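You operate a simulated robot arm through the tools that you are given. There is no shell and no other tool. Be economical: measure what you need, move in short steps, check, and stop when the job is done.

The job below is to be done with a simulated robot arm. You get a single attempt, and the scene is never put back.

TASK
Copy the blue drive onto the red one in the dock.
Fine: the blue drive goes in the source slot; both stay in the dock; press copy once, wait for the end, then switch the dock off.

The check looks at the end state, three seconds after you hand in, the way a careful person would. Anything else that was tipped, shoved, dropped, spilled or broken makes it a failure.

THE ROBOT
A 7-joint arm with a two-finger parallel gripper, fixed in place. Base frame: the origin is at the foot of the arm, x ahead of it, y to its left, z up; the work surface is at about z = 0. Units: m, degrees, N and s.
With the tool pointing down near the work surface it reaches from about 0.22 to 0.58 m from the base axis. Its first joint turns from -66.0 to 66.0 degrees. Payload 2.5 kg.
The TCP is the grasp point between the finger pads, 0.023 m short of the fingertips. In the tool frame z runs along the fingers and y along their closing line. The gripper opens to 0.094 m. The fingers are 0.038 m wide and 0.01 m thick; the gripper's body (0.054 by 0.096 m) begins 0.039 m behind the TCP.
Orientation is told as [roll, pitch, yaw] about the base's x, y, z axes, in that order, counted from this pose: with the fingers straight down and closing along the base's y, the tool's x points along the base's -x, its y along +y and its z along -z.

THE INTERFACE
- The arm moves only by the tool arm_command. Its argument "rows" is a list of rows, each a list of 7 numbers: the turn, a rotation vector about the base's x, y, z in units of 180 degrees (1.0 is 180 degrees), then the shift along the base's x, y, z in units of 100 mm (1.0 is 100 mm), then the finger opening in cm, from 0 to 9.4. In form: [[rx, ry, rz, x, y, z, hand], ...]. A call has 1 to 20 rows; each row is the pose to reach, as a shift and turn from the pose commanded when the call began. A call with a number of a shift or a turn outside -1 to 1 is refused whole. Each row takes 0.2 s and may step no farther than 0.05 m and 8.6 degrees from the row before; otherwise, or with a gripper value out of range, the whole call is refused. Where a pose cannot be reached the arm comes as near as it can. A force on the tool above 90 N (or 10 N above the force at the start of the call, whichever is more), or a blocked arm, ends the call early, and 0.2 s more pass. Each finger travels about 0.108 m/s and halts on what it meets, pressing with about 44 N; the grip force reading is that of the motor and also rises with nothing between the fingers. The clock runs only during rows and for 0.2 s after the last one: add rows that repeat a pose to give the fingers time. The reply holds the time, the measured pose of the TCP, the force on the tool along the base axes, the opening and the grip force, in the units named above and with some noise, with the torque about the TCP (base axes, N m) and any sound that the robot's microphone picked up, and new pictures: "show" is both (left out), scene, wrist or none.
- Cameras (640 x 400 px; columns grow to the right, rows downward): "scene" is fixed at [0.1222, -0.4026, 0.5694]; the picture's right is [0.84, -0.54, 0.00], its down [-0.18, -0.28, -0.94] and it looks along [0.51, 0.79, -0.34] (base axes); focal length 329 px, centre (320, 200). "wrist" rides on the gripper at [0.086, 0.016, -0.075] in the tool frame; the picture's right is [-0.18, 0.98, 0.00], its down [-0.58, -0.11, -0.81] and it looks along [-0.79, -0.15, 0.59] (tool axes); focal length 243 px, centre (320, 200). There is no depth. A picture from a camera that has moved, and an enlarged one, comes with that camera's place and axes in the base frame and with its lens.
- enlarge(camera, box): a new picture of the part [left, top, right, bottom] of that camera's present view, enlarged. It takes no simulated time.
- finish_job(): hands the job in; it is judged then, once.

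Work in short steps. Places have to be worked out from the pictures, the camera data and where the tool is seen: move nearer, look again, correct. Check each grasp and each placing, and mend what went wrong. You have 120 turns and 200 pictures in all, those below and enlarged ones among them. Open the gripper and draw the arm clear of the work before you hand the job in, unless the task says otherwise; then end with one line.

The tools are called after "Request:" as a command line: name --pt "numbers of a row" for each row, then --argument value for the rest, lists and objects as JSON in quotes. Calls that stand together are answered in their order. arm_command: Moves the arm, as the interface text tells. Its arguments: {"type":"object","properties":{"rows":{"type":"array"},"show":{"type":"string","enum":["both","scene","wrist","none"]}},"required":["rows"]} The other tools are called the same way: enlarge (camera, box) takes an enlarged picture of a part of a camera's view; finish_job () hands the job in.

At the start:

```text
time_s: 0.0
ee_pos: [0.3434, -0.0055, 0.4308]
ee_rot: [-0.1, 0.0, -0.1]
ft_force: [-0.2, 0.4, -0.5]
torque: [0.03, -0.02, 0.01]
width: 0.0939
grasp_force: 0.1
```

scene: 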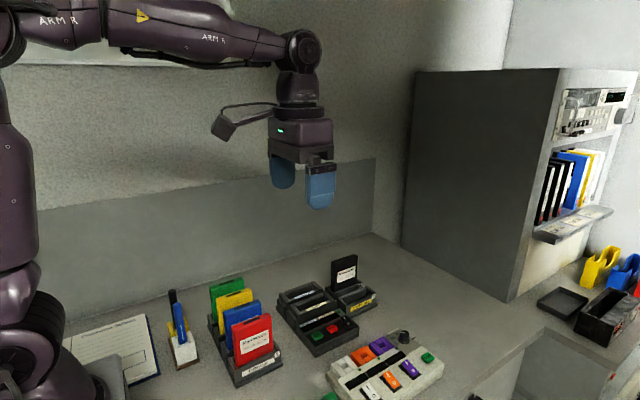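
wrist: 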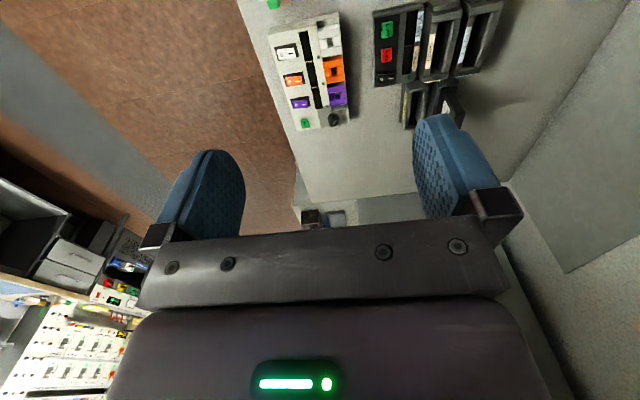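

The dock seems to be the dark box with green and red buttons, and the drives stand in a rack. I enlarge both for detail.

Request:
enlarge --camera "scene" --box '[190, 240, 390, 390]'

Request:
enlarge --camera "scene" --box '[260, 240, 390, 360]'

Request:
enlarge --camera "wrist" --box '[260, 0, 520, 140]'

```text
2.67 times, centred on (290, 315) of scene
camera zoom: at [0.1222, -0.4026, 0.5694], right [0.84, -0.54, 0.0], down [-0.18, -0.28, -0.94], along [0.51, 0.79, -0.34], focal length 877 px, centre (400, -107)
```

zoom: 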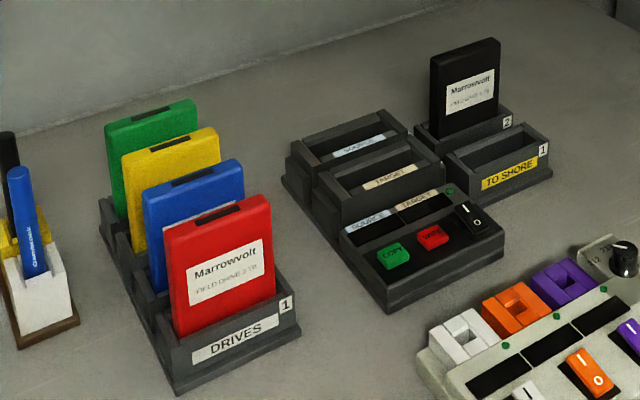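

```text
3.33 times, centred on (325, 300) of scene
camera zoom: at [0.1222, -0.4026, 0.5694], right [0.84, -0.54, 0.0], down [-0.18, -0.28, -0.94], along [0.51, 0.79, -0.34], focal length 1096 px, centre (303, -133)
```

zoom: 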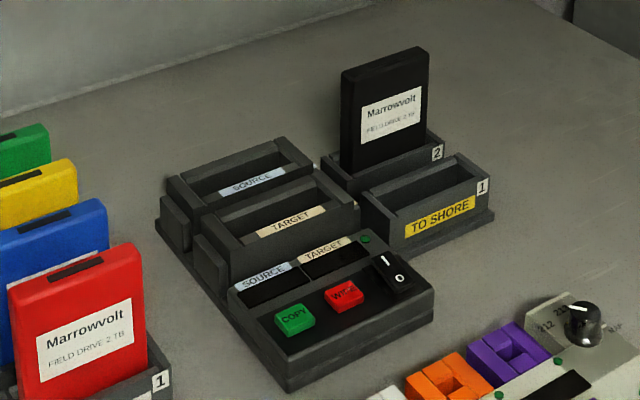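

```text
2.46 times, centred on (390, 70) of wrist
camera zoom: at [0.2568, 0.0106, 0.5051], right [0.18, 0.98, 0.0], down [0.58, -0.11, 0.81], along [0.79, -0.15, -0.59], focal length 597 px, centre (148, 520)
```

zoom: 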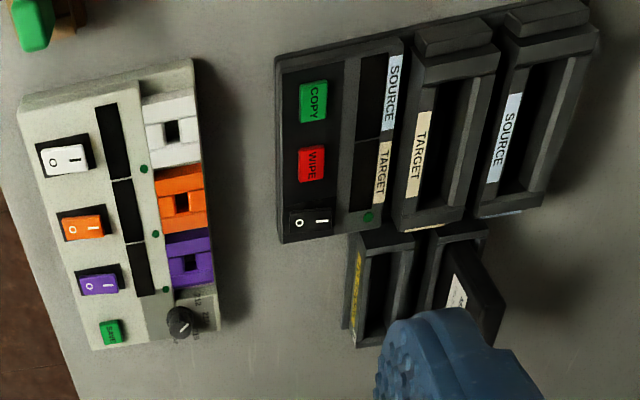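

Wrist and scene views agree on the copy button: about (0.432, 0.09, 0.04). The drives are thin along y and wide along x. I move left and tilt the camera down to measure the rack and dock.

Request:
arm_command --pt "0 0.04 0 0 0.4 0 9.4" --pt "0 0.08 0 0 0.8 0 9.4" --pt "0 0.12 0 0 1.0 0 9.4" --pt "0 0.16 0 0 1.0 0 9.4" --pt "0 0.16 0 0 1.0 0 9.4"

```text
time_s: 1.2
ee_pos: [0.3406, 0.0962, 0.4302]
ee_rot: [0.0, 28.9, -0.1]
ft_force: [-0.2, 0.3, 0.3]
torque: [-0.01, -0.01, -0.02]
width: 0.0939
grasp_force: 0.0
camera wrist: at [0.3023, 0.1109, 0.5367], right [0.16, 0.98, -0.09], down [0.9, -0.11, 0.43], along [0.41, -0.15, -0.9], focal length 243 px, centre (320, 200)
```

scene: 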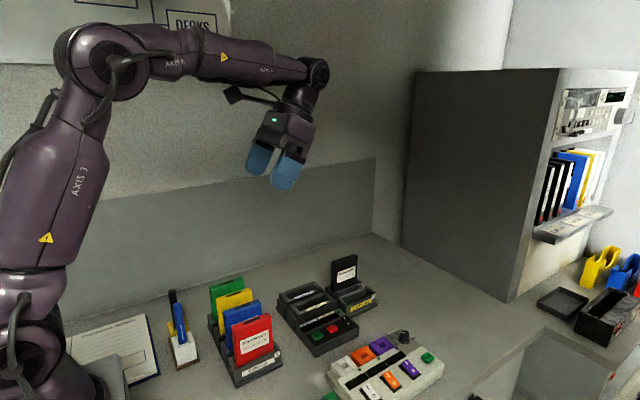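
wrist: 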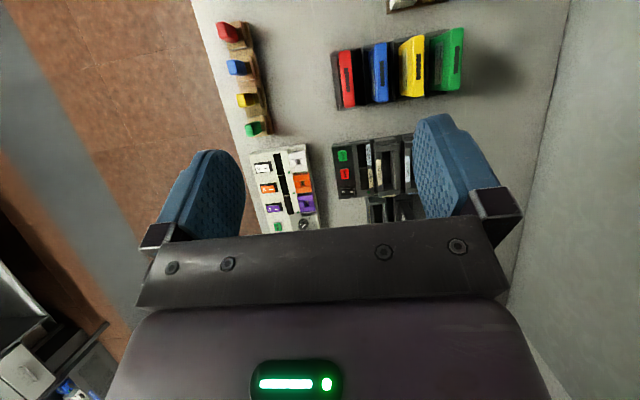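

Both rack and dock are in view. I enlarge them.

Request:
enlarge --camera "wrist" --box '[310, 10, 490, 122]'

Request:
enlarge --camera "wrist" --box '[320, 120, 440, 230]'

```text
3.56 times, centred on (400, 66) of wrist
camera zoom: at [0.3023, 0.1109, 0.5367], right [0.16, 0.98, -0.09], down [0.9, -0.11, 0.43], along [0.41, -0.15, -0.9], focal length 863 px, centre (36, 676)
```

zoom: 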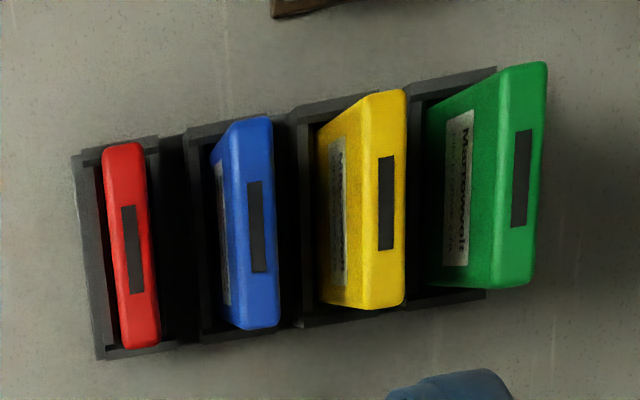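

```text
3.64 times, centred on (380, 175) of wrist
camera zoom: at [0.3023, 0.1109, 0.5367], right [0.16, 0.98, -0.09], down [0.9, -0.11, 0.43], along [0.41, -0.15, -0.9], focal length 882 px, centre (102, 291)
```

zoom: 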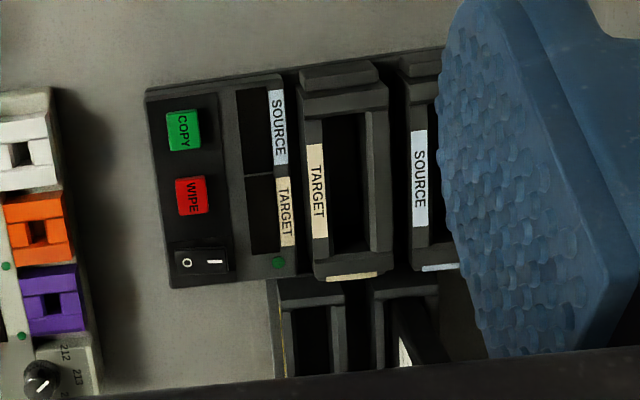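

The blue drive's top is estimated at (0.297, 0.168, ~0.12) with rack yaw near 0, red's at y≈0.116. I shift left and lower to see the dock clear of the finger and triangulate.

Request:
arm_command --pt "0 0 0 0.2 0.4 -0.2 9.4" --pt "0 0 0 0.4 0.7 -0.5 9.4" --pt "0 0 0 0.6 0.9 -0.8 9.4" --pt "0 0 0 0.6 0.9 -0.8 9.4" --show "wrist"

```text
time_s: 2.2
ee_pos: [0.4044, 0.1851, 0.3498]
ee_rot: [0.0, 28.8, 0.0]
ft_force: [0.6, 0.9, -0.3]
torque: [0.0, 0.03, -0.01]
width: 0.0941
grasp_force: 0.0
camera wrist: at [0.3644, 0.2012, 0.4568], right [0.16, 0.98, -0.09], down [0.9, -0.11, 0.43], along [0.41, -0.15, -0.9], focal length 243 px, centre (320, 200)
```

wrist: 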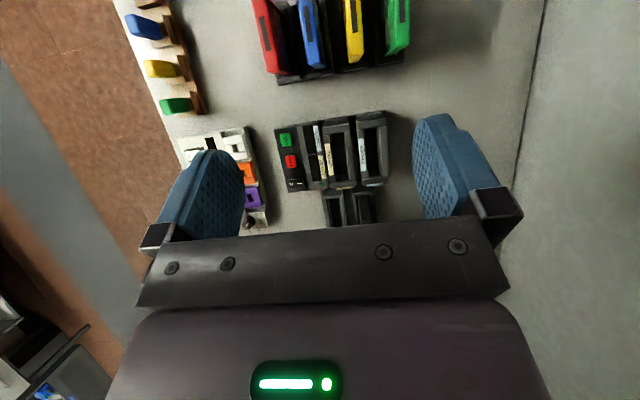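

Now the dock is fully visible; I enlarge it and the rack end.

Request:
enlarge --camera "wrist" --box '[265, 100, 405, 230]'

Request:
enlarge --camera "wrist" --box '[245, 0, 415, 90]'

```text
3.08 times, centred on (335, 165) of wrist
camera zoom: at [0.3644, 0.2012, 0.4568], right [0.16, 0.98, -0.09], down [0.9, -0.11, 0.43], along [0.41, -0.15, -0.9], focal length 746 px, centre (274, 308)
```

zoom: 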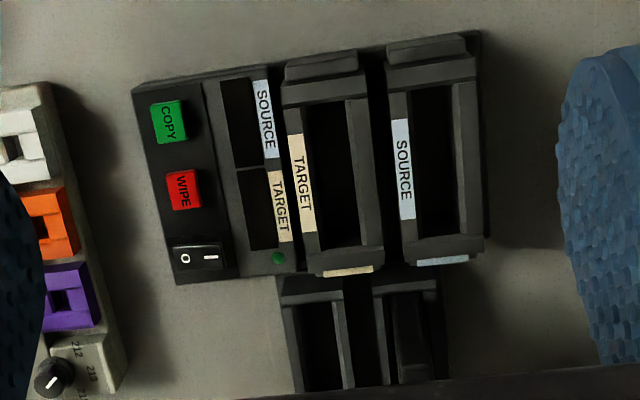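

```text
3.76 times, centred on (330, 45) of wrist
camera zoom: at [0.3644, 0.2012, 0.4568], right [0.16, 0.98, -0.09], down [0.9, -0.11, 0.43], along [0.41, -0.15, -0.9], focal length 913 px, centre (282, 784)
```

zoom: 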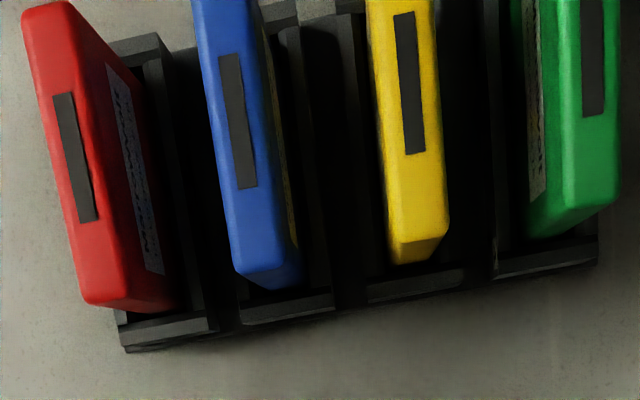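

Labels triangulate well: TARGET at (0.476, 0.162, 0.052), SOURCE at (0.476, 0.218, 0.052). I zoom further on the slot openings and the switch.

Request:
enlarge --camera "wrist" --box '[325, 105, 395, 195]'

Request:
enlarge --camera "scene" --box '[275, 270, 365, 350]'

```text
4.44 times, centred on (360, 150) of wrist
camera zoom: at [0.3644, 0.2012, 0.4568], right [0.16, 0.98, -0.09], down [0.9, -0.11, 0.43], along [0.41, -0.15, -0.9], focal length 1078 px, centre (142, 422)
```

zoom: 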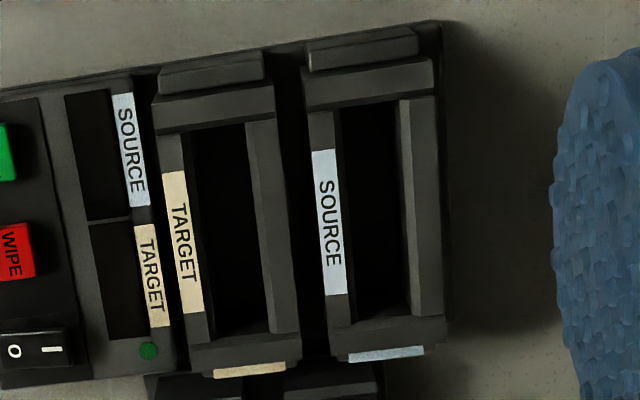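

```text
5.00 times, centred on (320, 310) of scene
camera zoom: at [0.1222, -0.4026, 0.5694], right [0.84, -0.54, 0.0], down [-0.18, -0.28, -0.94], along [0.51, 0.79, -0.34], focal length 1644 px, centre (320, -350)
```

zoom: 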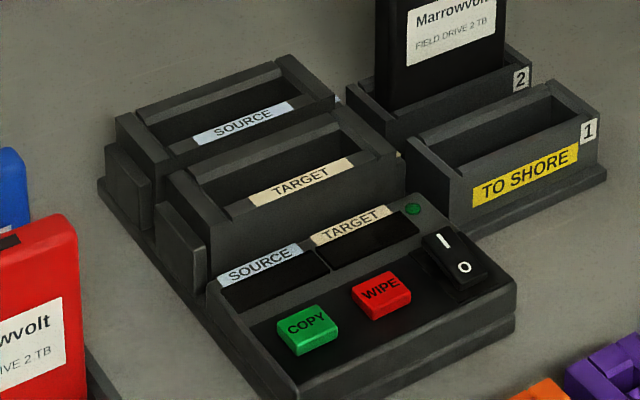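

Slot centres: source ≈(0.475, 0.236), target ≈(0.475, 0.181), rim z≈0.052. I go above the blue drive with the tool straight down and a 5 cm opening.

Request:
arm_command --pt "0 -0.04 0 -0.4 0 0 7" --pt "0 -0.08 0 -0.75 -0.05 -0.1 5" --pt "0 -0.12 0 -0.9 -0.1 -0.3 5" --pt "0 -0.16 0 -1.0 -0.17 -0.6 5" --pt "0 -0.16 0 -1.0 -0.17 -0.9 5" --pt "0 -0.16 0 -1.0 -0.17 -0.9 5"

```text
time_s: 3.6
ee_pos: [0.3012, 0.1675, 0.2621]
ee_rot: [0.0, 0.0, 0.0]
ft_force: [-0.4, -0.7, -0.9]
torque: [-0.02, 0.01, -0.01]
width: 0.0499
grasp_force: 0.1
camera wrist: at [0.216, 0.1832, 0.336], right [0.18, 0.98, 0.0], down [0.58, -0.11, 0.81], along [0.79, -0.15, -0.59], focal length 243 px, centre (320, 200)
```

scene: 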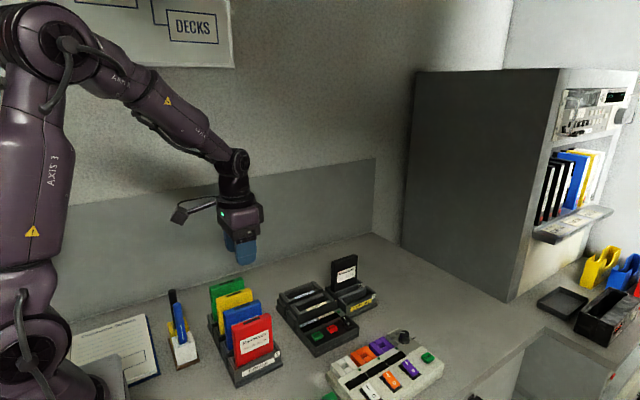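
wrist: 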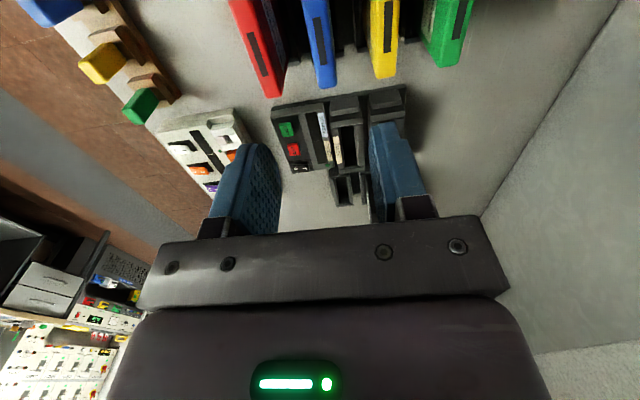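

I check the blue drive's lateral position in this closer view.

Request:
enlarge --camera "wrist" --box '[220, 0, 480, 110]'

Request:
enlarge --camera "scene" --box '[195, 220, 295, 390]'

```text
2.46 times, centred on (350, 55) of wrist
camera zoom: at [0.216, 0.1832, 0.336], right [0.18, 0.98, 0.0], down [0.58, -0.11, 0.81], along [0.79, -0.15, -0.59], focal length 597 px, centre (246, 557)
```

zoom: 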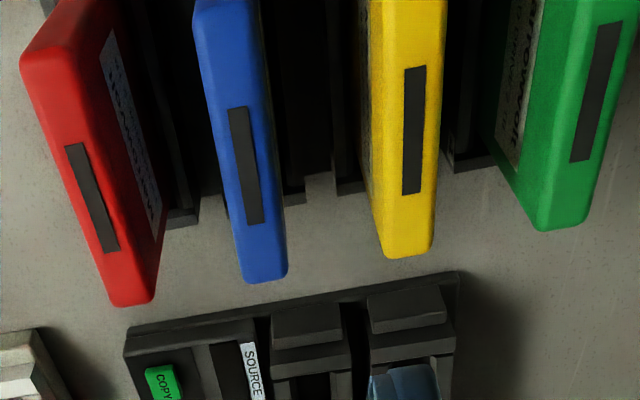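

```text
2.35 times, centred on (245, 305) of scene
camera zoom: at [0.1222, -0.4026, 0.5694], right [0.84, -0.54, 0.0], down [-0.18, -0.28, -0.94], along [0.51, 0.79, -0.34], focal length 774 px, centre (496, -47)
```

zoom: 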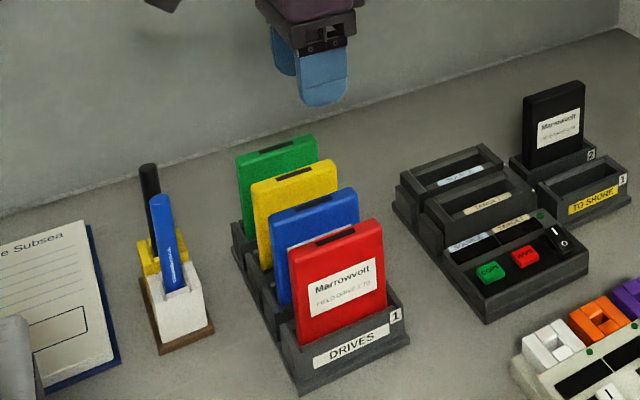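

Blue's top centre measures (0.297, 0.168, ~0.12), right under the tool. I descend 0.10 m with the fingers straddling, then look.

Request:
arm_command --pt "0 0 0 -0.04 0 -0.4 5" --pt "0 0 0 -0.04 0 -0.8 5" --pt "0 0 0 -0.04 0 -1.0 5" --pt "0 0 0 -0.04 0 -1.0 5"

```text
time_s: 4.6
ee_pos: [0.2993, 0.1683, 0.1602]
ee_rot: [0.1, 0.0, 0.0]
ft_force: [-0.2, 0.0, 0.7]
torque: [0.01, 0.01, 0.0]
width: 0.0499
grasp_force: 0.0
camera wrist: at [0.2128, 0.1835, 0.2347], right [0.18, 0.98, 0.0], down [0.58, -0.11, 0.81], along [0.79, -0.15, -0.59], focal length 243 px, centre (320, 200)
```

scene: 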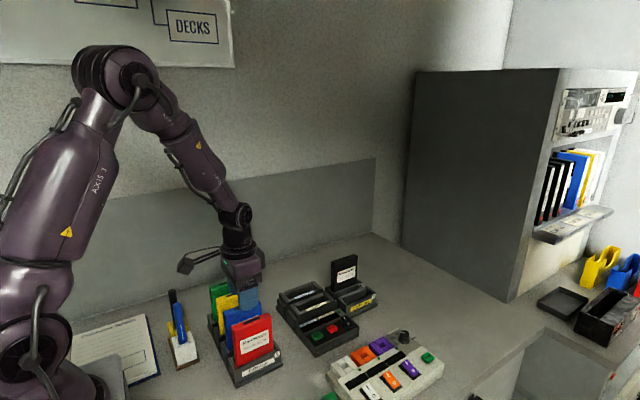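
wrist: 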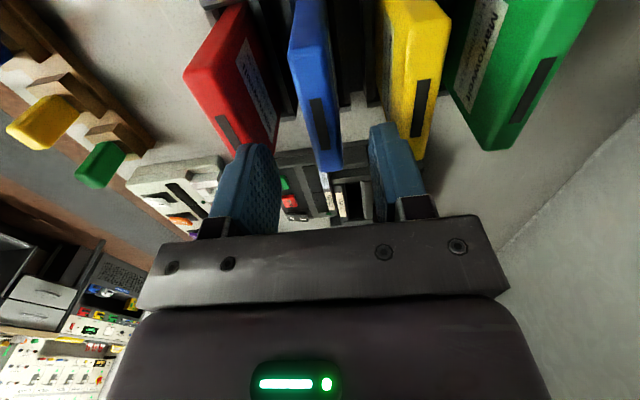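

Blue is centred between the fingers, which clear red and yellow. I descend to z≈0.10 and then close.

Request:
arm_command --pt "0 0 0 -0.02 0 -0.3 5" --pt "0 0 0 -0.02 0 -0.5 5" --pt "0 0 0 -0.02 0 -0.6 5" --pt "0 0 0 -0.02 0 -0.6 5"

Request:
arm_command --pt "0 0 0 0 0 0 3.5" --pt "0 0 0 0 0 0 1" --pt "0 0 0 0 0 0 1" --pt "0 0 0 0 0 0 1"

```text
time_s: 5.6
ee_pos: [0.2965, 0.1677, 0.1009]
ee_rot: [0.0, -0.1, 0.0]
ft_force: [0.2, 0.5, 0.3]
torque: [0.0, 0.0, 0.0]
width: 0.05
grasp_force: 0.1
camera wrist: at [0.2105, 0.1837, 0.175], right [0.18, 0.98, 0.0], down [0.58, -0.11, 0.81], along [0.79, -0.15, -0.59], focal length 243 px, centre (320, 200)
```

scene: 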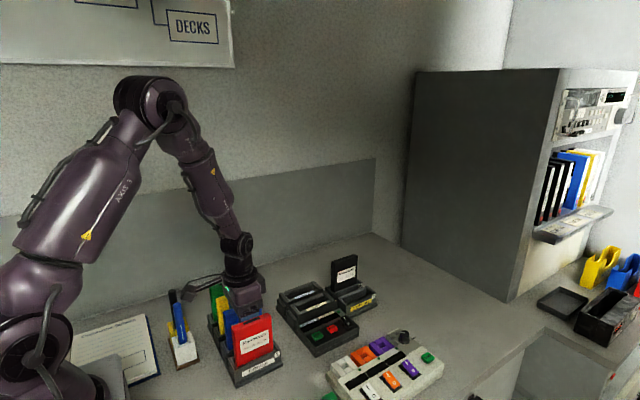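
wrist: 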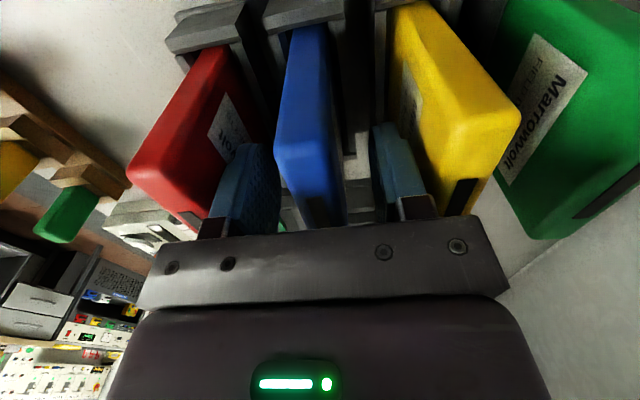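

```text
time_s: 6.6
ee_pos: [0.2965, 0.1679, 0.1015]
ee_rot: [0.0, -0.1, -0.1]
ft_force: [0.3, 0.6, -1.0]
torque: [0.05, -0.06, 0.01]
width: 0.0177
grasp_force: 43.9
camera wrist: at [0.2104, 0.1837, 0.1751], right [0.18, 0.98, 0.0], down [0.58, -0.11, 0.81], along [0.79, -0.15, -0.59], focal length 243 px, centre (320, 200)
```

scene: 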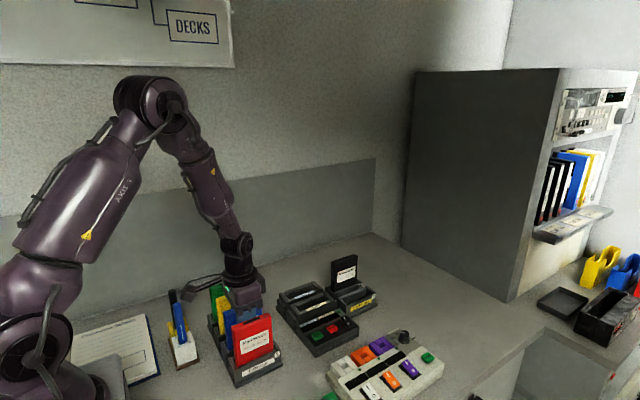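
wrist: 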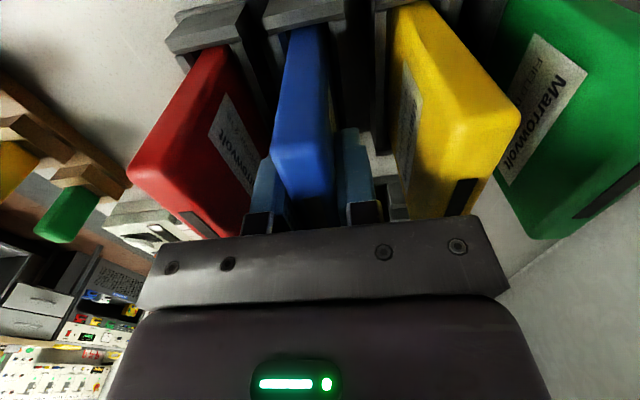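

Grasped, thickness 17.7 mm. I lift straight up 0.10 m.

Request:
arm_command --pt "0 0 0 0 0 0.2 1" --pt "0 0 0 0 0 0.4 1" --pt "0 0 0 0 0 0.7 1" --pt "0 0 0 0 0 1.0 1" --pt "0 0 0 0 0 1.0 1"

```text
time_s: 7.8
ee_pos: [0.2968, 0.1664, 0.2022]
ee_rot: [0.0, 0.1, 0.0]
ft_force: [-0.2, -1.1, -1.7]
torque: [0.0, -0.02, -0.02]
width: 0.0177
grasp_force: 43.5
camera wrist: at [0.211, 0.1827, 0.2759], right [0.18, 0.98, 0.0], down [0.58, -0.11, 0.81], along [0.79, -0.15, -0.59], focal length 243 px, centre (320, 200)
```

scene: 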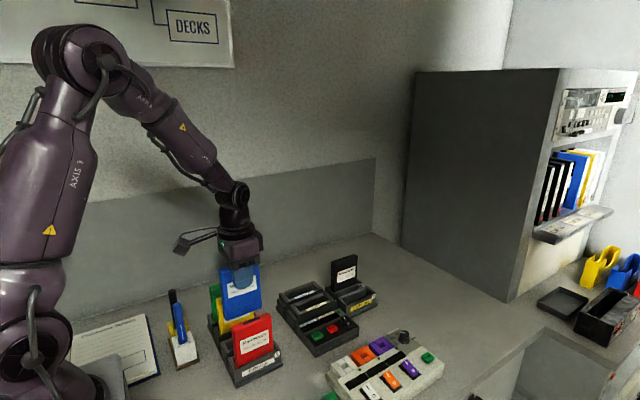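
wrist: 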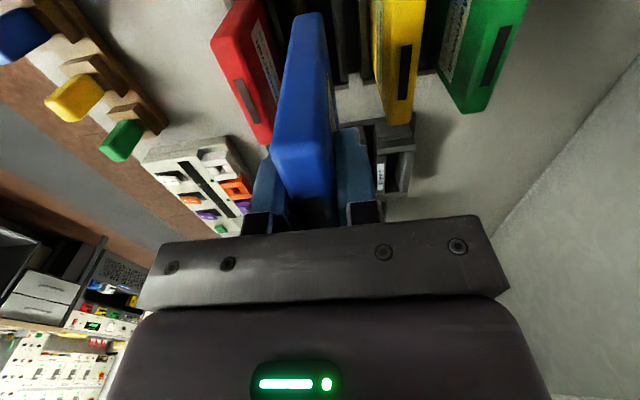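

I enlarge to find the drive's edges relative to the TCP.

Request:
enlarge --camera "scene" --box '[195, 220, 295, 340]'

Request:
enlarge --camera "wrist" --box '[240, 0, 400, 220]'

```text
3.33 times, centred on (245, 280) of scene
camera zoom: at [0.1222, -0.4026, 0.5694], right [0.84, -0.54, 0.0], down [-0.18, -0.28, -0.94], along [0.51, 0.79, -0.34], focal length 1096 px, centre (570, -67)
```

zoom: 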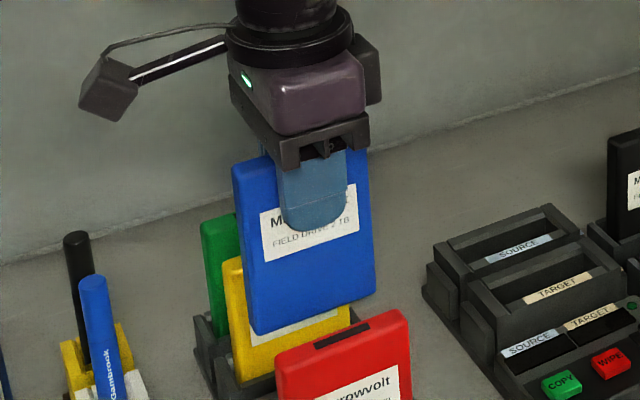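

```text
1.82 times, centred on (320, 110) of wrist
camera zoom: at [0.211, 0.1827, 0.2759], right [0.18, 0.98, 0.0], down [0.58, -0.11, 0.81], along [0.79, -0.15, -0.59], focal length 441 px, centre (320, 364)
```

zoom: 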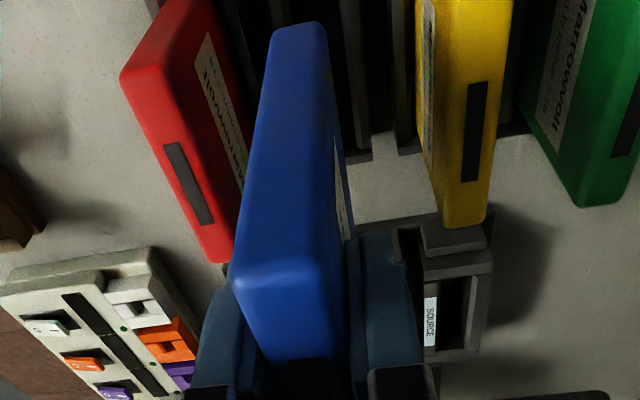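

The drive is centred on the TCP (x offset about −1 mm), its bottom 0.089 m below the TCP. I carry it to above the source slot, in two legs.

Request:
arm_command --pt "0 0 0 0.3 0.1 0 1" --pt "0 0 0 0.6 0.3 0 1" --pt "0 0 0 0.9 0.5 0 1" --pt "0 0 0 0.9 0.5 0 1" --show "none"

Request:
arm_command --pt "0 0 0 0.3 0.1 0 1" --pt "0 0 0 0.6 0.18 0 1" --pt "0 0 0 0.9 0.2 0 1" --pt "0 0 0 0.9 0.2 0 1" --pt "0 0 0 0.9 0.2 0 1"

```text
time_s: 8.8
ee_pos: [0.3874, 0.2183, 0.2023]
ee_rot: [0.0, 0.0, -0.1]
ft_force: [0.1, 0.0, -2.0]
torque: [-0.03, 0.02, -0.02]
width: 0.0179
grasp_force: 44.6
```

```text
time_s: 10.0
ee_pos: [0.4774, 0.2375, 0.2012]
ee_rot: [0.0, 0.1, 0.0]
ft_force: [0.4, 0.4, -2.6]
torque: [-0.04, 0.01, 0.01]
width: 0.0179
grasp_force: 43.6
camera wrist: at [0.3916, 0.2528, 0.2751], right [0.18, 0.98, 0.0], down [0.58, -0.11, 0.81], along [0.79, -0.15, -0.59], focal length 243 px, centre (320, 200)
```

scene: 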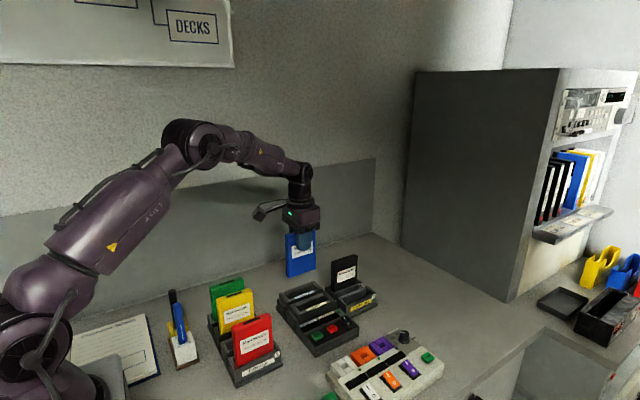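
wrist: 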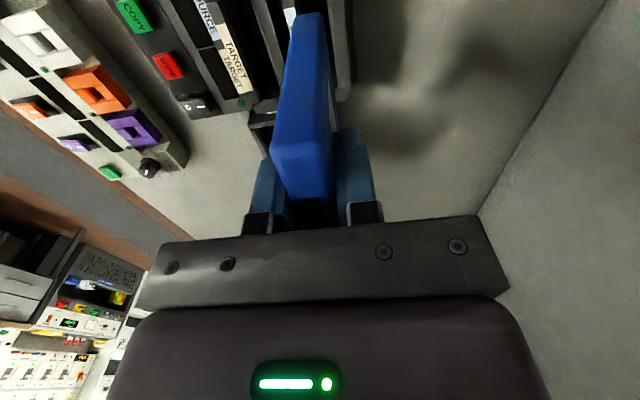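

Hovering above source. I lower until the drive's bottom is ~1 cm above the rim and look.

Request:
arm_command --pt "0 0 0 -0.01 -0.01 -0.25 1" --pt "0 0 0 -0.01 -0.01 -0.47 1" --pt "0 0 0 -0.01 -0.01 -0.47 1"

Request:
enlarge --camera "scene" --box '[270, 230, 370, 330]'

Request:
enlarge --camera "wrist" --box '[200, 0, 400, 180]'

```text
time_s: 10.8
ee_pos: [0.475, 0.2369, 0.1534]
ee_rot: [0.0, 0.0, 0.0]
ft_force: [0.6, 1.0, -2.4]
torque: [-0.01, 0.03, 0.02]
width: 0.0178
grasp_force: 44.0
camera wrist: at [0.3904, 0.2525, 0.2278], right [0.18, 0.98, 0.0], down [0.58, -0.11, 0.81], along [0.79, -0.15, -0.59], focal length 243 px, centre (320, 200)
```

scene: 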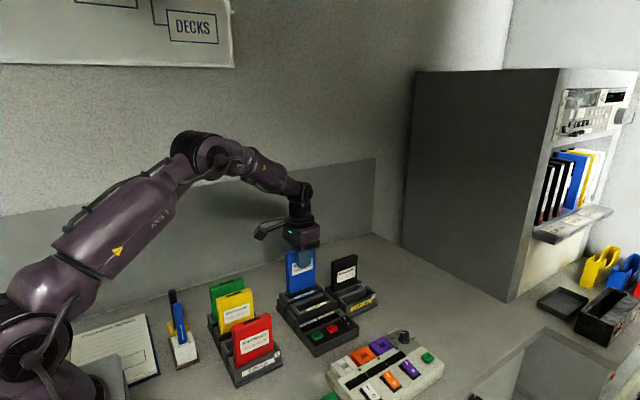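
wrist: 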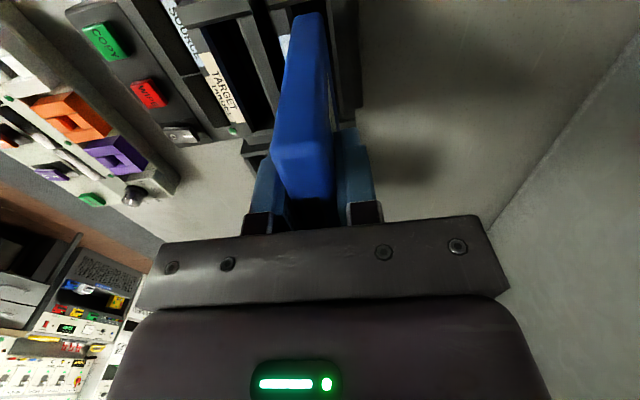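

```text
4.00 times, centred on (320, 280) of scene
camera zoom: at [0.1222, -0.4026, 0.5694], right [0.84, -0.54, 0.0], down [-0.18, -0.28, -0.94], along [0.51, 0.79, -0.34], focal length 1315 px, centre (320, -120)
```

zoom: 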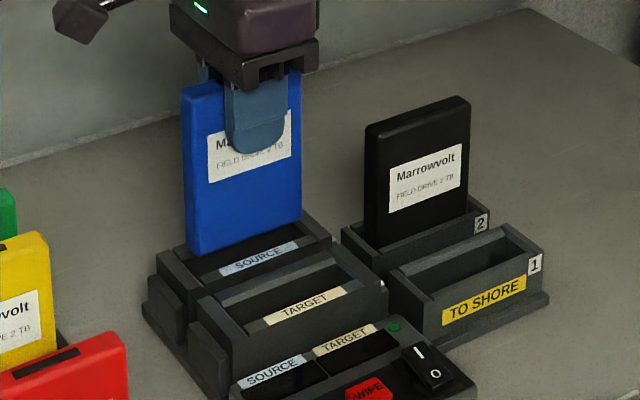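

```text
2.22 times, centred on (300, 90) of wrist
camera zoom: at [0.3904, 0.2525, 0.2278], right [0.18, 0.98, 0.0], down [0.58, -0.11, 0.81], along [0.79, -0.15, -0.59], focal length 539 px, centre (364, 444)
```

zoom: 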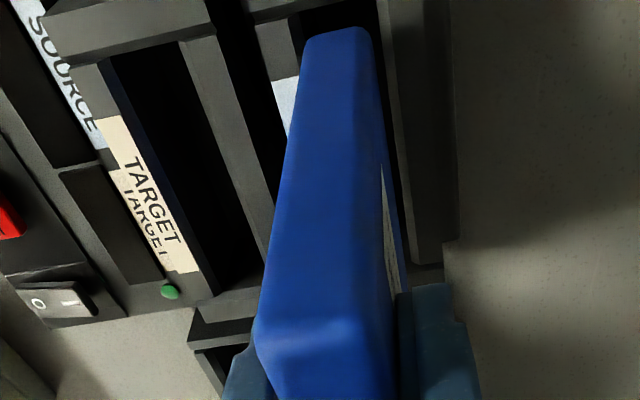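

The drive sits over the slot; I zoom on both edges to check lateral and longitudinal margins.

Request:
enlarge --camera "wrist" --box '[270, 0, 350, 60]'

Request:
enlarge --camera "scene" --box '[300, 270, 360, 310]'

```text
6.67 times, centred on (310, 30) of wrist
camera zoom: at [0.3904, 0.2525, 0.2278], right [0.18, 0.98, 0.0], down [0.58, -0.11, 0.81], along [0.79, -0.15, -0.59], focal length 1618 px, centre (387, 1333)
```

zoom: 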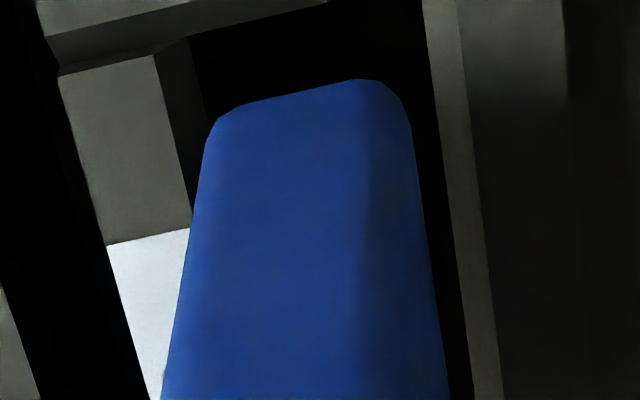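

```text
10.00 times, centred on (330, 290) of scene
camera zoom: at [0.1222, -0.4026, 0.5694], right [0.84, -0.54, 0.0], down [-0.18, -0.28, -0.94], along [0.51, 0.79, -0.34], focal length 3288 px, centre (220, -700)
```

zoom: 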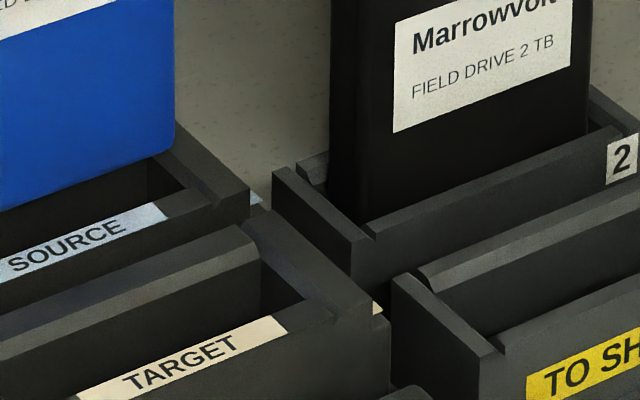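

Slot y centre refined to ≈0.2353, so I shift y by −1.5 mm, then lower in small steps watching the force.

Request:
arm_command --pt "0 0 0 0.0 -0.015 0 1" --pt "0 0 0 0.0 -0.015 -0.06 1" --pt "0 0 0 0.0 -0.015 -0.12 1" --pt "0 0 0 0.0 -0.015 -0.15 1" --show "scene"

Request:
enlarge --camera "scene" --box '[280, 260, 360, 310]'

Request:
enlarge --camera "wrist" --box '[260, 0, 360, 60]'

```text
time_s: 11.8
ee_pos: [0.4761, 0.235, 0.1404]
ee_rot: [0.1, -0.1, 0.0]
ft_force: [-0.2, 1.7, -1.2]
torque: [0.21, 0.01, 0.03]
width: 0.0178
grasp_force: 44.0
```

scene: 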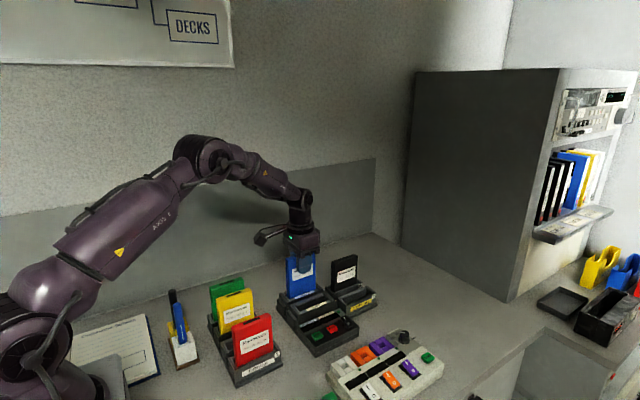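

```text
8.00 times, centred on (320, 285) of scene
camera zoom: at [0.1222, -0.4026, 0.5694], right [0.84, -0.54, 0.0], down [-0.18, -0.28, -0.94], along [0.51, 0.79, -0.34], focal length 2631 px, centre (320, -480)
```

zoom: 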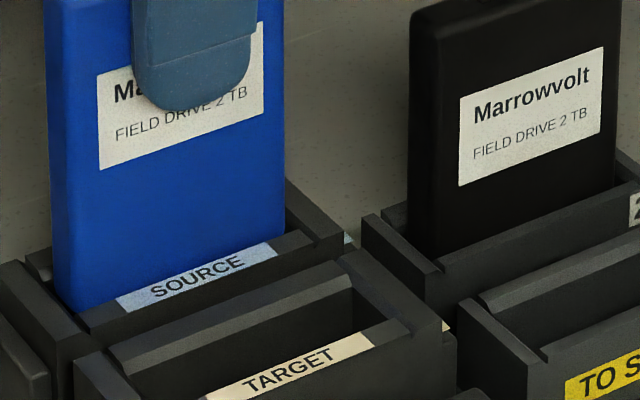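

```text
6.40 times, centred on (310, 30) of wrist
camera zoom: at [0.3899, 0.251, 0.2132], right [0.18, 0.98, 0.0], down [0.58, -0.11, 0.81], along [0.79, -0.15, -0.59], focal length 1553 px, centre (384, 1288)
```

zoom: 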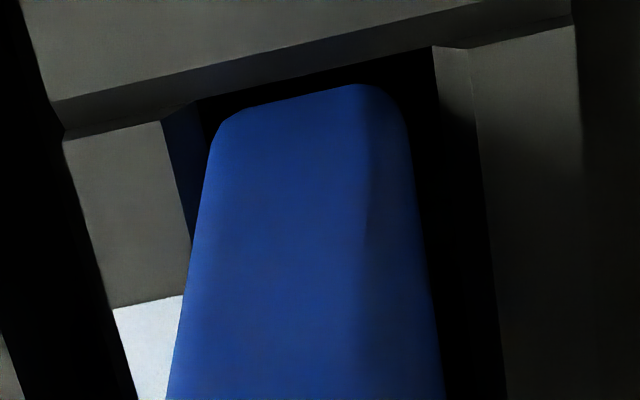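

The drive's bottom is entering the opening; the front gap is the smaller, with a slight torque. I shift +1 mm in y and continue down 15 mm.

Request:
arm_command --pt "0 0 0 -0.005 0.01 0 1" --pt "0 0 0 -0.005 0.01 -0.05 1" --pt "0 0 0 -0.005 0.01 -0.1 1" --pt "0 0 0 -0.005 0.01 -0.15 1" --show "none"

Request:
enlarge --camera "scene" --box '[280, 260, 360, 310]'

Request:
enlarge --camera "wrist" --box '[260, 0, 360, 60]'

```text
time_s: 12.8
ee_pos: [0.4756, 0.2363, 0.1239]
ee_rot: [0.1, 0.0, -0.2]
ft_force: [0.5, -0.1, -1.2]
torque: [0.01, -0.01, -0.02]
width: 0.0177
grasp_force: 44.2
```

```text
8.00 times, centred on (320, 285) of scene
camera zoom: at [0.1222, -0.4026, 0.5694], right [0.84, -0.54, 0.0], down [-0.18, -0.28, -0.94], along [0.51, 0.79, -0.34], focal length 2631 px, centre (320, -480)
```

zoom: 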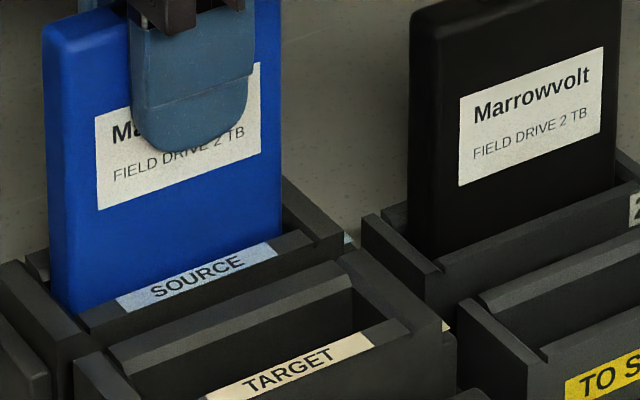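

```text
6.40 times, centred on (310, 30) of wrist
camera zoom: at [0.3895, 0.2525, 0.1978], right [0.18, 0.98, 0.0], down [0.58, -0.11, 0.81], along [0.79, -0.15, -0.59], focal length 1553 px, centre (384, 1288)
```

zoom: 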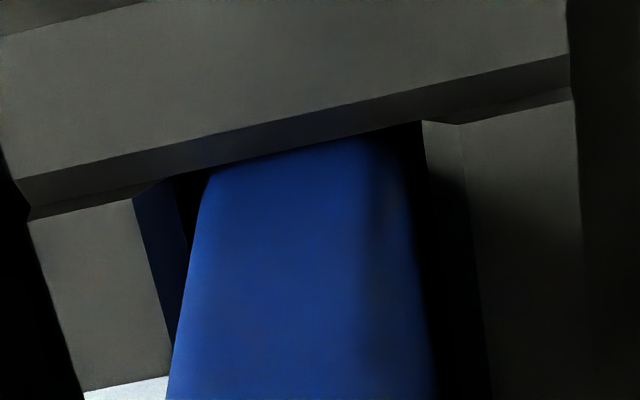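

It is sliding in freely (bottom ≈0.035). I continue down in small steps.

Request:
arm_command --pt "0 0 0 0 0 -0.05 1" --pt "0 0 0 0 0 -0.1 1" --pt "0 0 0 0 0 -0.13 1" --pt "0 0 0 0 0 -0.16 1" --show "none"

```text
time_s: 13.8
ee_pos: [0.4732, 0.2368, 0.1073]
ee_rot: [0.0, 0.0, -0.1]
ft_force: [1.2, -0.4, -1.5]
torque: [-0.03, -0.07, 0.04]
width: 0.018
grasp_force: 44.1
```

Still free; I go down a bit more by 2 mm steps looking for the floor.

Request:
arm_command --pt "0 0 0 0 0 -0.02 1" --pt "0 0 0 0 0 -0.04 1" --pt "0 0 0 0 0 -0.06 1" --show "none"

```text
time_s: 14.6
ee_pos: [0.4754, 0.237, 0.1054]
ee_rot: [0.1, -0.2, 0.1]
ft_force: [-11.4, -3.0, 28.6]
torque: [-0.37, 0.67, -0.01]
width: 0.0178
grasp_force: 44.0
```

Contact at TCP z≈0.105 with 29 N up. I check whether the drive is seated, comparing with the black drive.

Request:
enlarge --camera "scene" --box '[275, 240, 375, 315]'

Request:
enlarge --camera "wrist" --box '[240, 0, 400, 120]'

```text
5.33 times, centred on (325, 278) of scene
camera zoom: at [0.122, -0.4026, 0.5694], right [0.84, -0.54, 0.0], down [-0.18, -0.28, -0.94], along [0.51, 0.79, -0.34], focal length 1754 px, centre (293, -213)
```

zoom: 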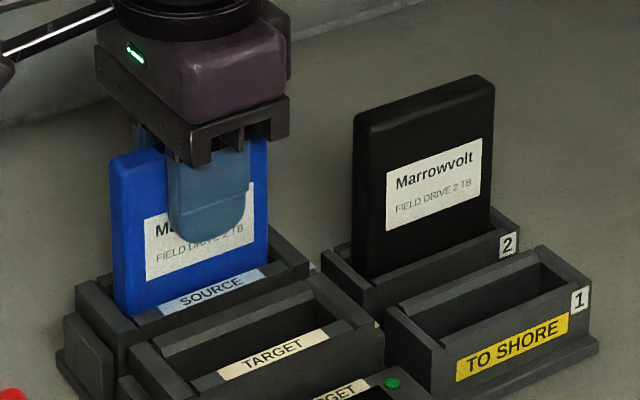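

```text
3.33 times, centred on (320, 60) of wrist
camera zoom: at [0.3892, 0.2522, 0.1787], right [0.18, 0.98, 0.0], down [0.58, -0.11, 0.81], along [0.79, -0.15, -0.59], focal length 809 px, centre (320, 667)
```

zoom: 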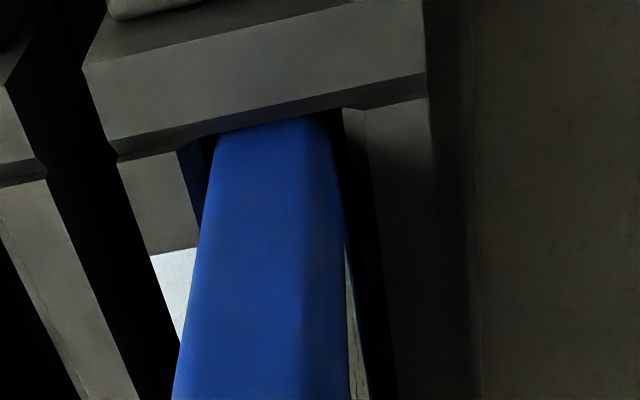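

The label-to-rim height matches the seated black drive, so this looks like the floor. I ease the push and open the fingers to 4.5 cm.

Request:
arm_command --pt "0 0 0 0 0 0.03 1" --pt "0 0 0 0 0 0.03 3" --pt "0 0 0 0 0 0.03 4.5" --pt "0 0 0 0 0 0.03 4.5" --show "wrist"

Request:
enlarge --camera "scene" --box '[275, 240, 375, 315]'

```text
time_s: 15.6
ee_pos: [0.4737, 0.2358, 0.1051]
ee_rot: [0.0, 0.0, 0.0]
ft_force: [-0.1, 0.2, 0.3]
torque: [0.03, -0.01, 0.02]
width: 0.0451
grasp_force: 0.1
camera wrist: at [0.389, 0.2515, 0.1787], right [0.18, 0.98, 0.0], down [0.58, -0.11, 0.81], along [0.79, -0.15, -0.59], focal length 243 px, centre (320, 200)
```

wrist: 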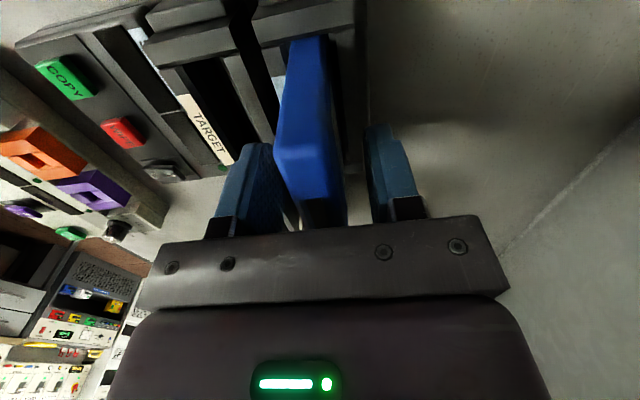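

```text
5.33 times, centred on (325, 278) of scene
camera zoom: at [0.1222, -0.4026, 0.5694], right [0.84, -0.54, 0.0], down [-0.18, -0.28, -0.94], along [0.51, 0.79, -0.34], focal length 1754 px, centre (293, -213)
```

zoom: 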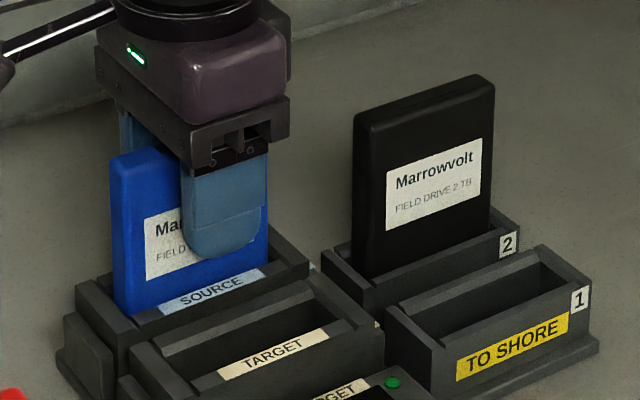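

Blue stands in the source slot by itself. I rise and move back over the red drive at about (0.297, 0.1155).

Request:
arm_command --pt "0 0 0 0 0 0.2 4.5" --pt "0 0 0 0 0 0.6 4.5" --pt "0 0 0 0 0 1.0 4.5" --pt "0 0 0 -0.3 -0.3 1.0 4.5" --pt "0 0 0 -0.6 -0.6 1.0 5" --pt "0 0 0 -0.9 -0.8 1.0 5" --show "none"

Request:
arm_command --pt "0 0 0 -0.3 -0.2 0 5" --pt "0 0 0 -0.6 -0.4 0 5" --pt "0 0 0 -0.86 -0.4 0 5" --pt "0 0 0 -0.86 -0.4 0 5" --pt "0 0 0 -0.86 -0.4 0 5"

Request:
enlarge --camera "wrist" --box '[220, 0, 480, 110]'

Request:
enlarge --camera "scene" --box '[275, 240, 375, 340]'

```text
time_s: 17.0
ee_pos: [0.384, 0.1564, 0.2075]
ee_rot: [0.1, 0.0, 0.1]
ft_force: [-0.9, -0.2, 0.3]
torque: [-0.02, -0.01, -0.03]
width: 0.0501
grasp_force: 0.0
```

```text
time_s: 18.2
ee_pos: [0.2988, 0.1161, 0.2042]
ee_rot: [0.0, 0.0, 0.0]
ft_force: [0.2, 0.7, 0.4]
torque: [-0.02, -0.04, -0.01]
width: 0.0499
grasp_force: 0.1
camera wrist: at [0.2128, 0.1317, 0.2797], right [0.18, 0.98, 0.0], down [0.58, -0.11, 0.81], along [0.79, -0.15, -0.59], focal length 243 px, centre (320, 200)
```

scene: 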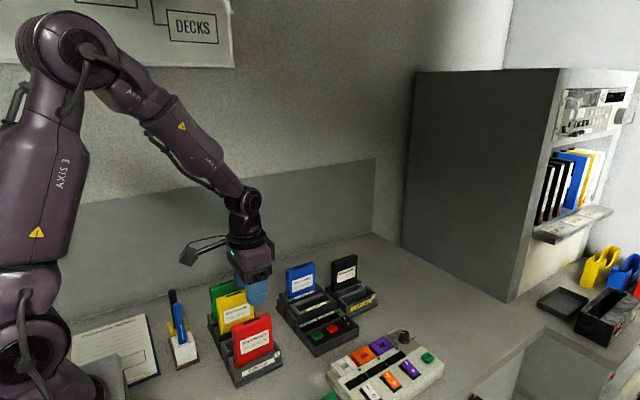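
wrist: 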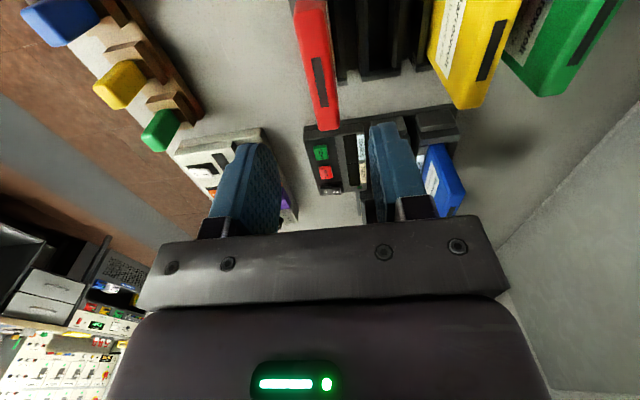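

```text
2.46 times, centred on (350, 55) of wrist
camera zoom: at [0.2128, 0.1317, 0.2797], right [0.18, 0.98, 0.0], down [0.58, -0.11, 0.81], along [0.79, -0.15, -0.59], focal length 597 px, centre (246, 557)
```

zoom: 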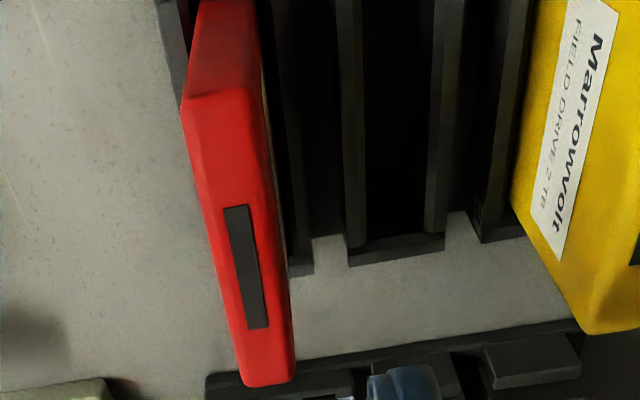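

```text
4.00 times, centred on (325, 290) of scene
camera zoom: at [0.1222, -0.4026, 0.5694], right [0.84, -0.54, 0.0], down [-0.18, -0.28, -0.94], along [0.51, 0.79, -0.34], focal length 1315 px, centre (300, -160)
```

zoom: 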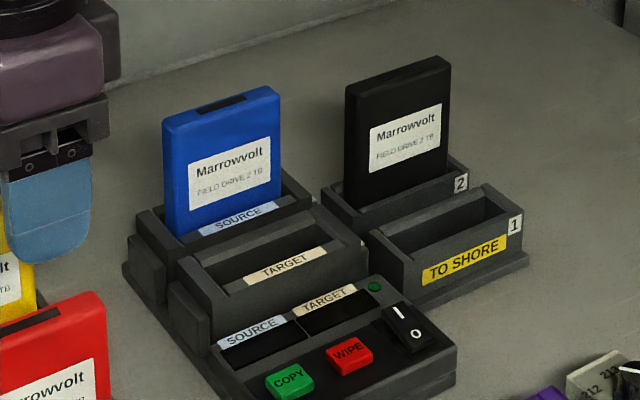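

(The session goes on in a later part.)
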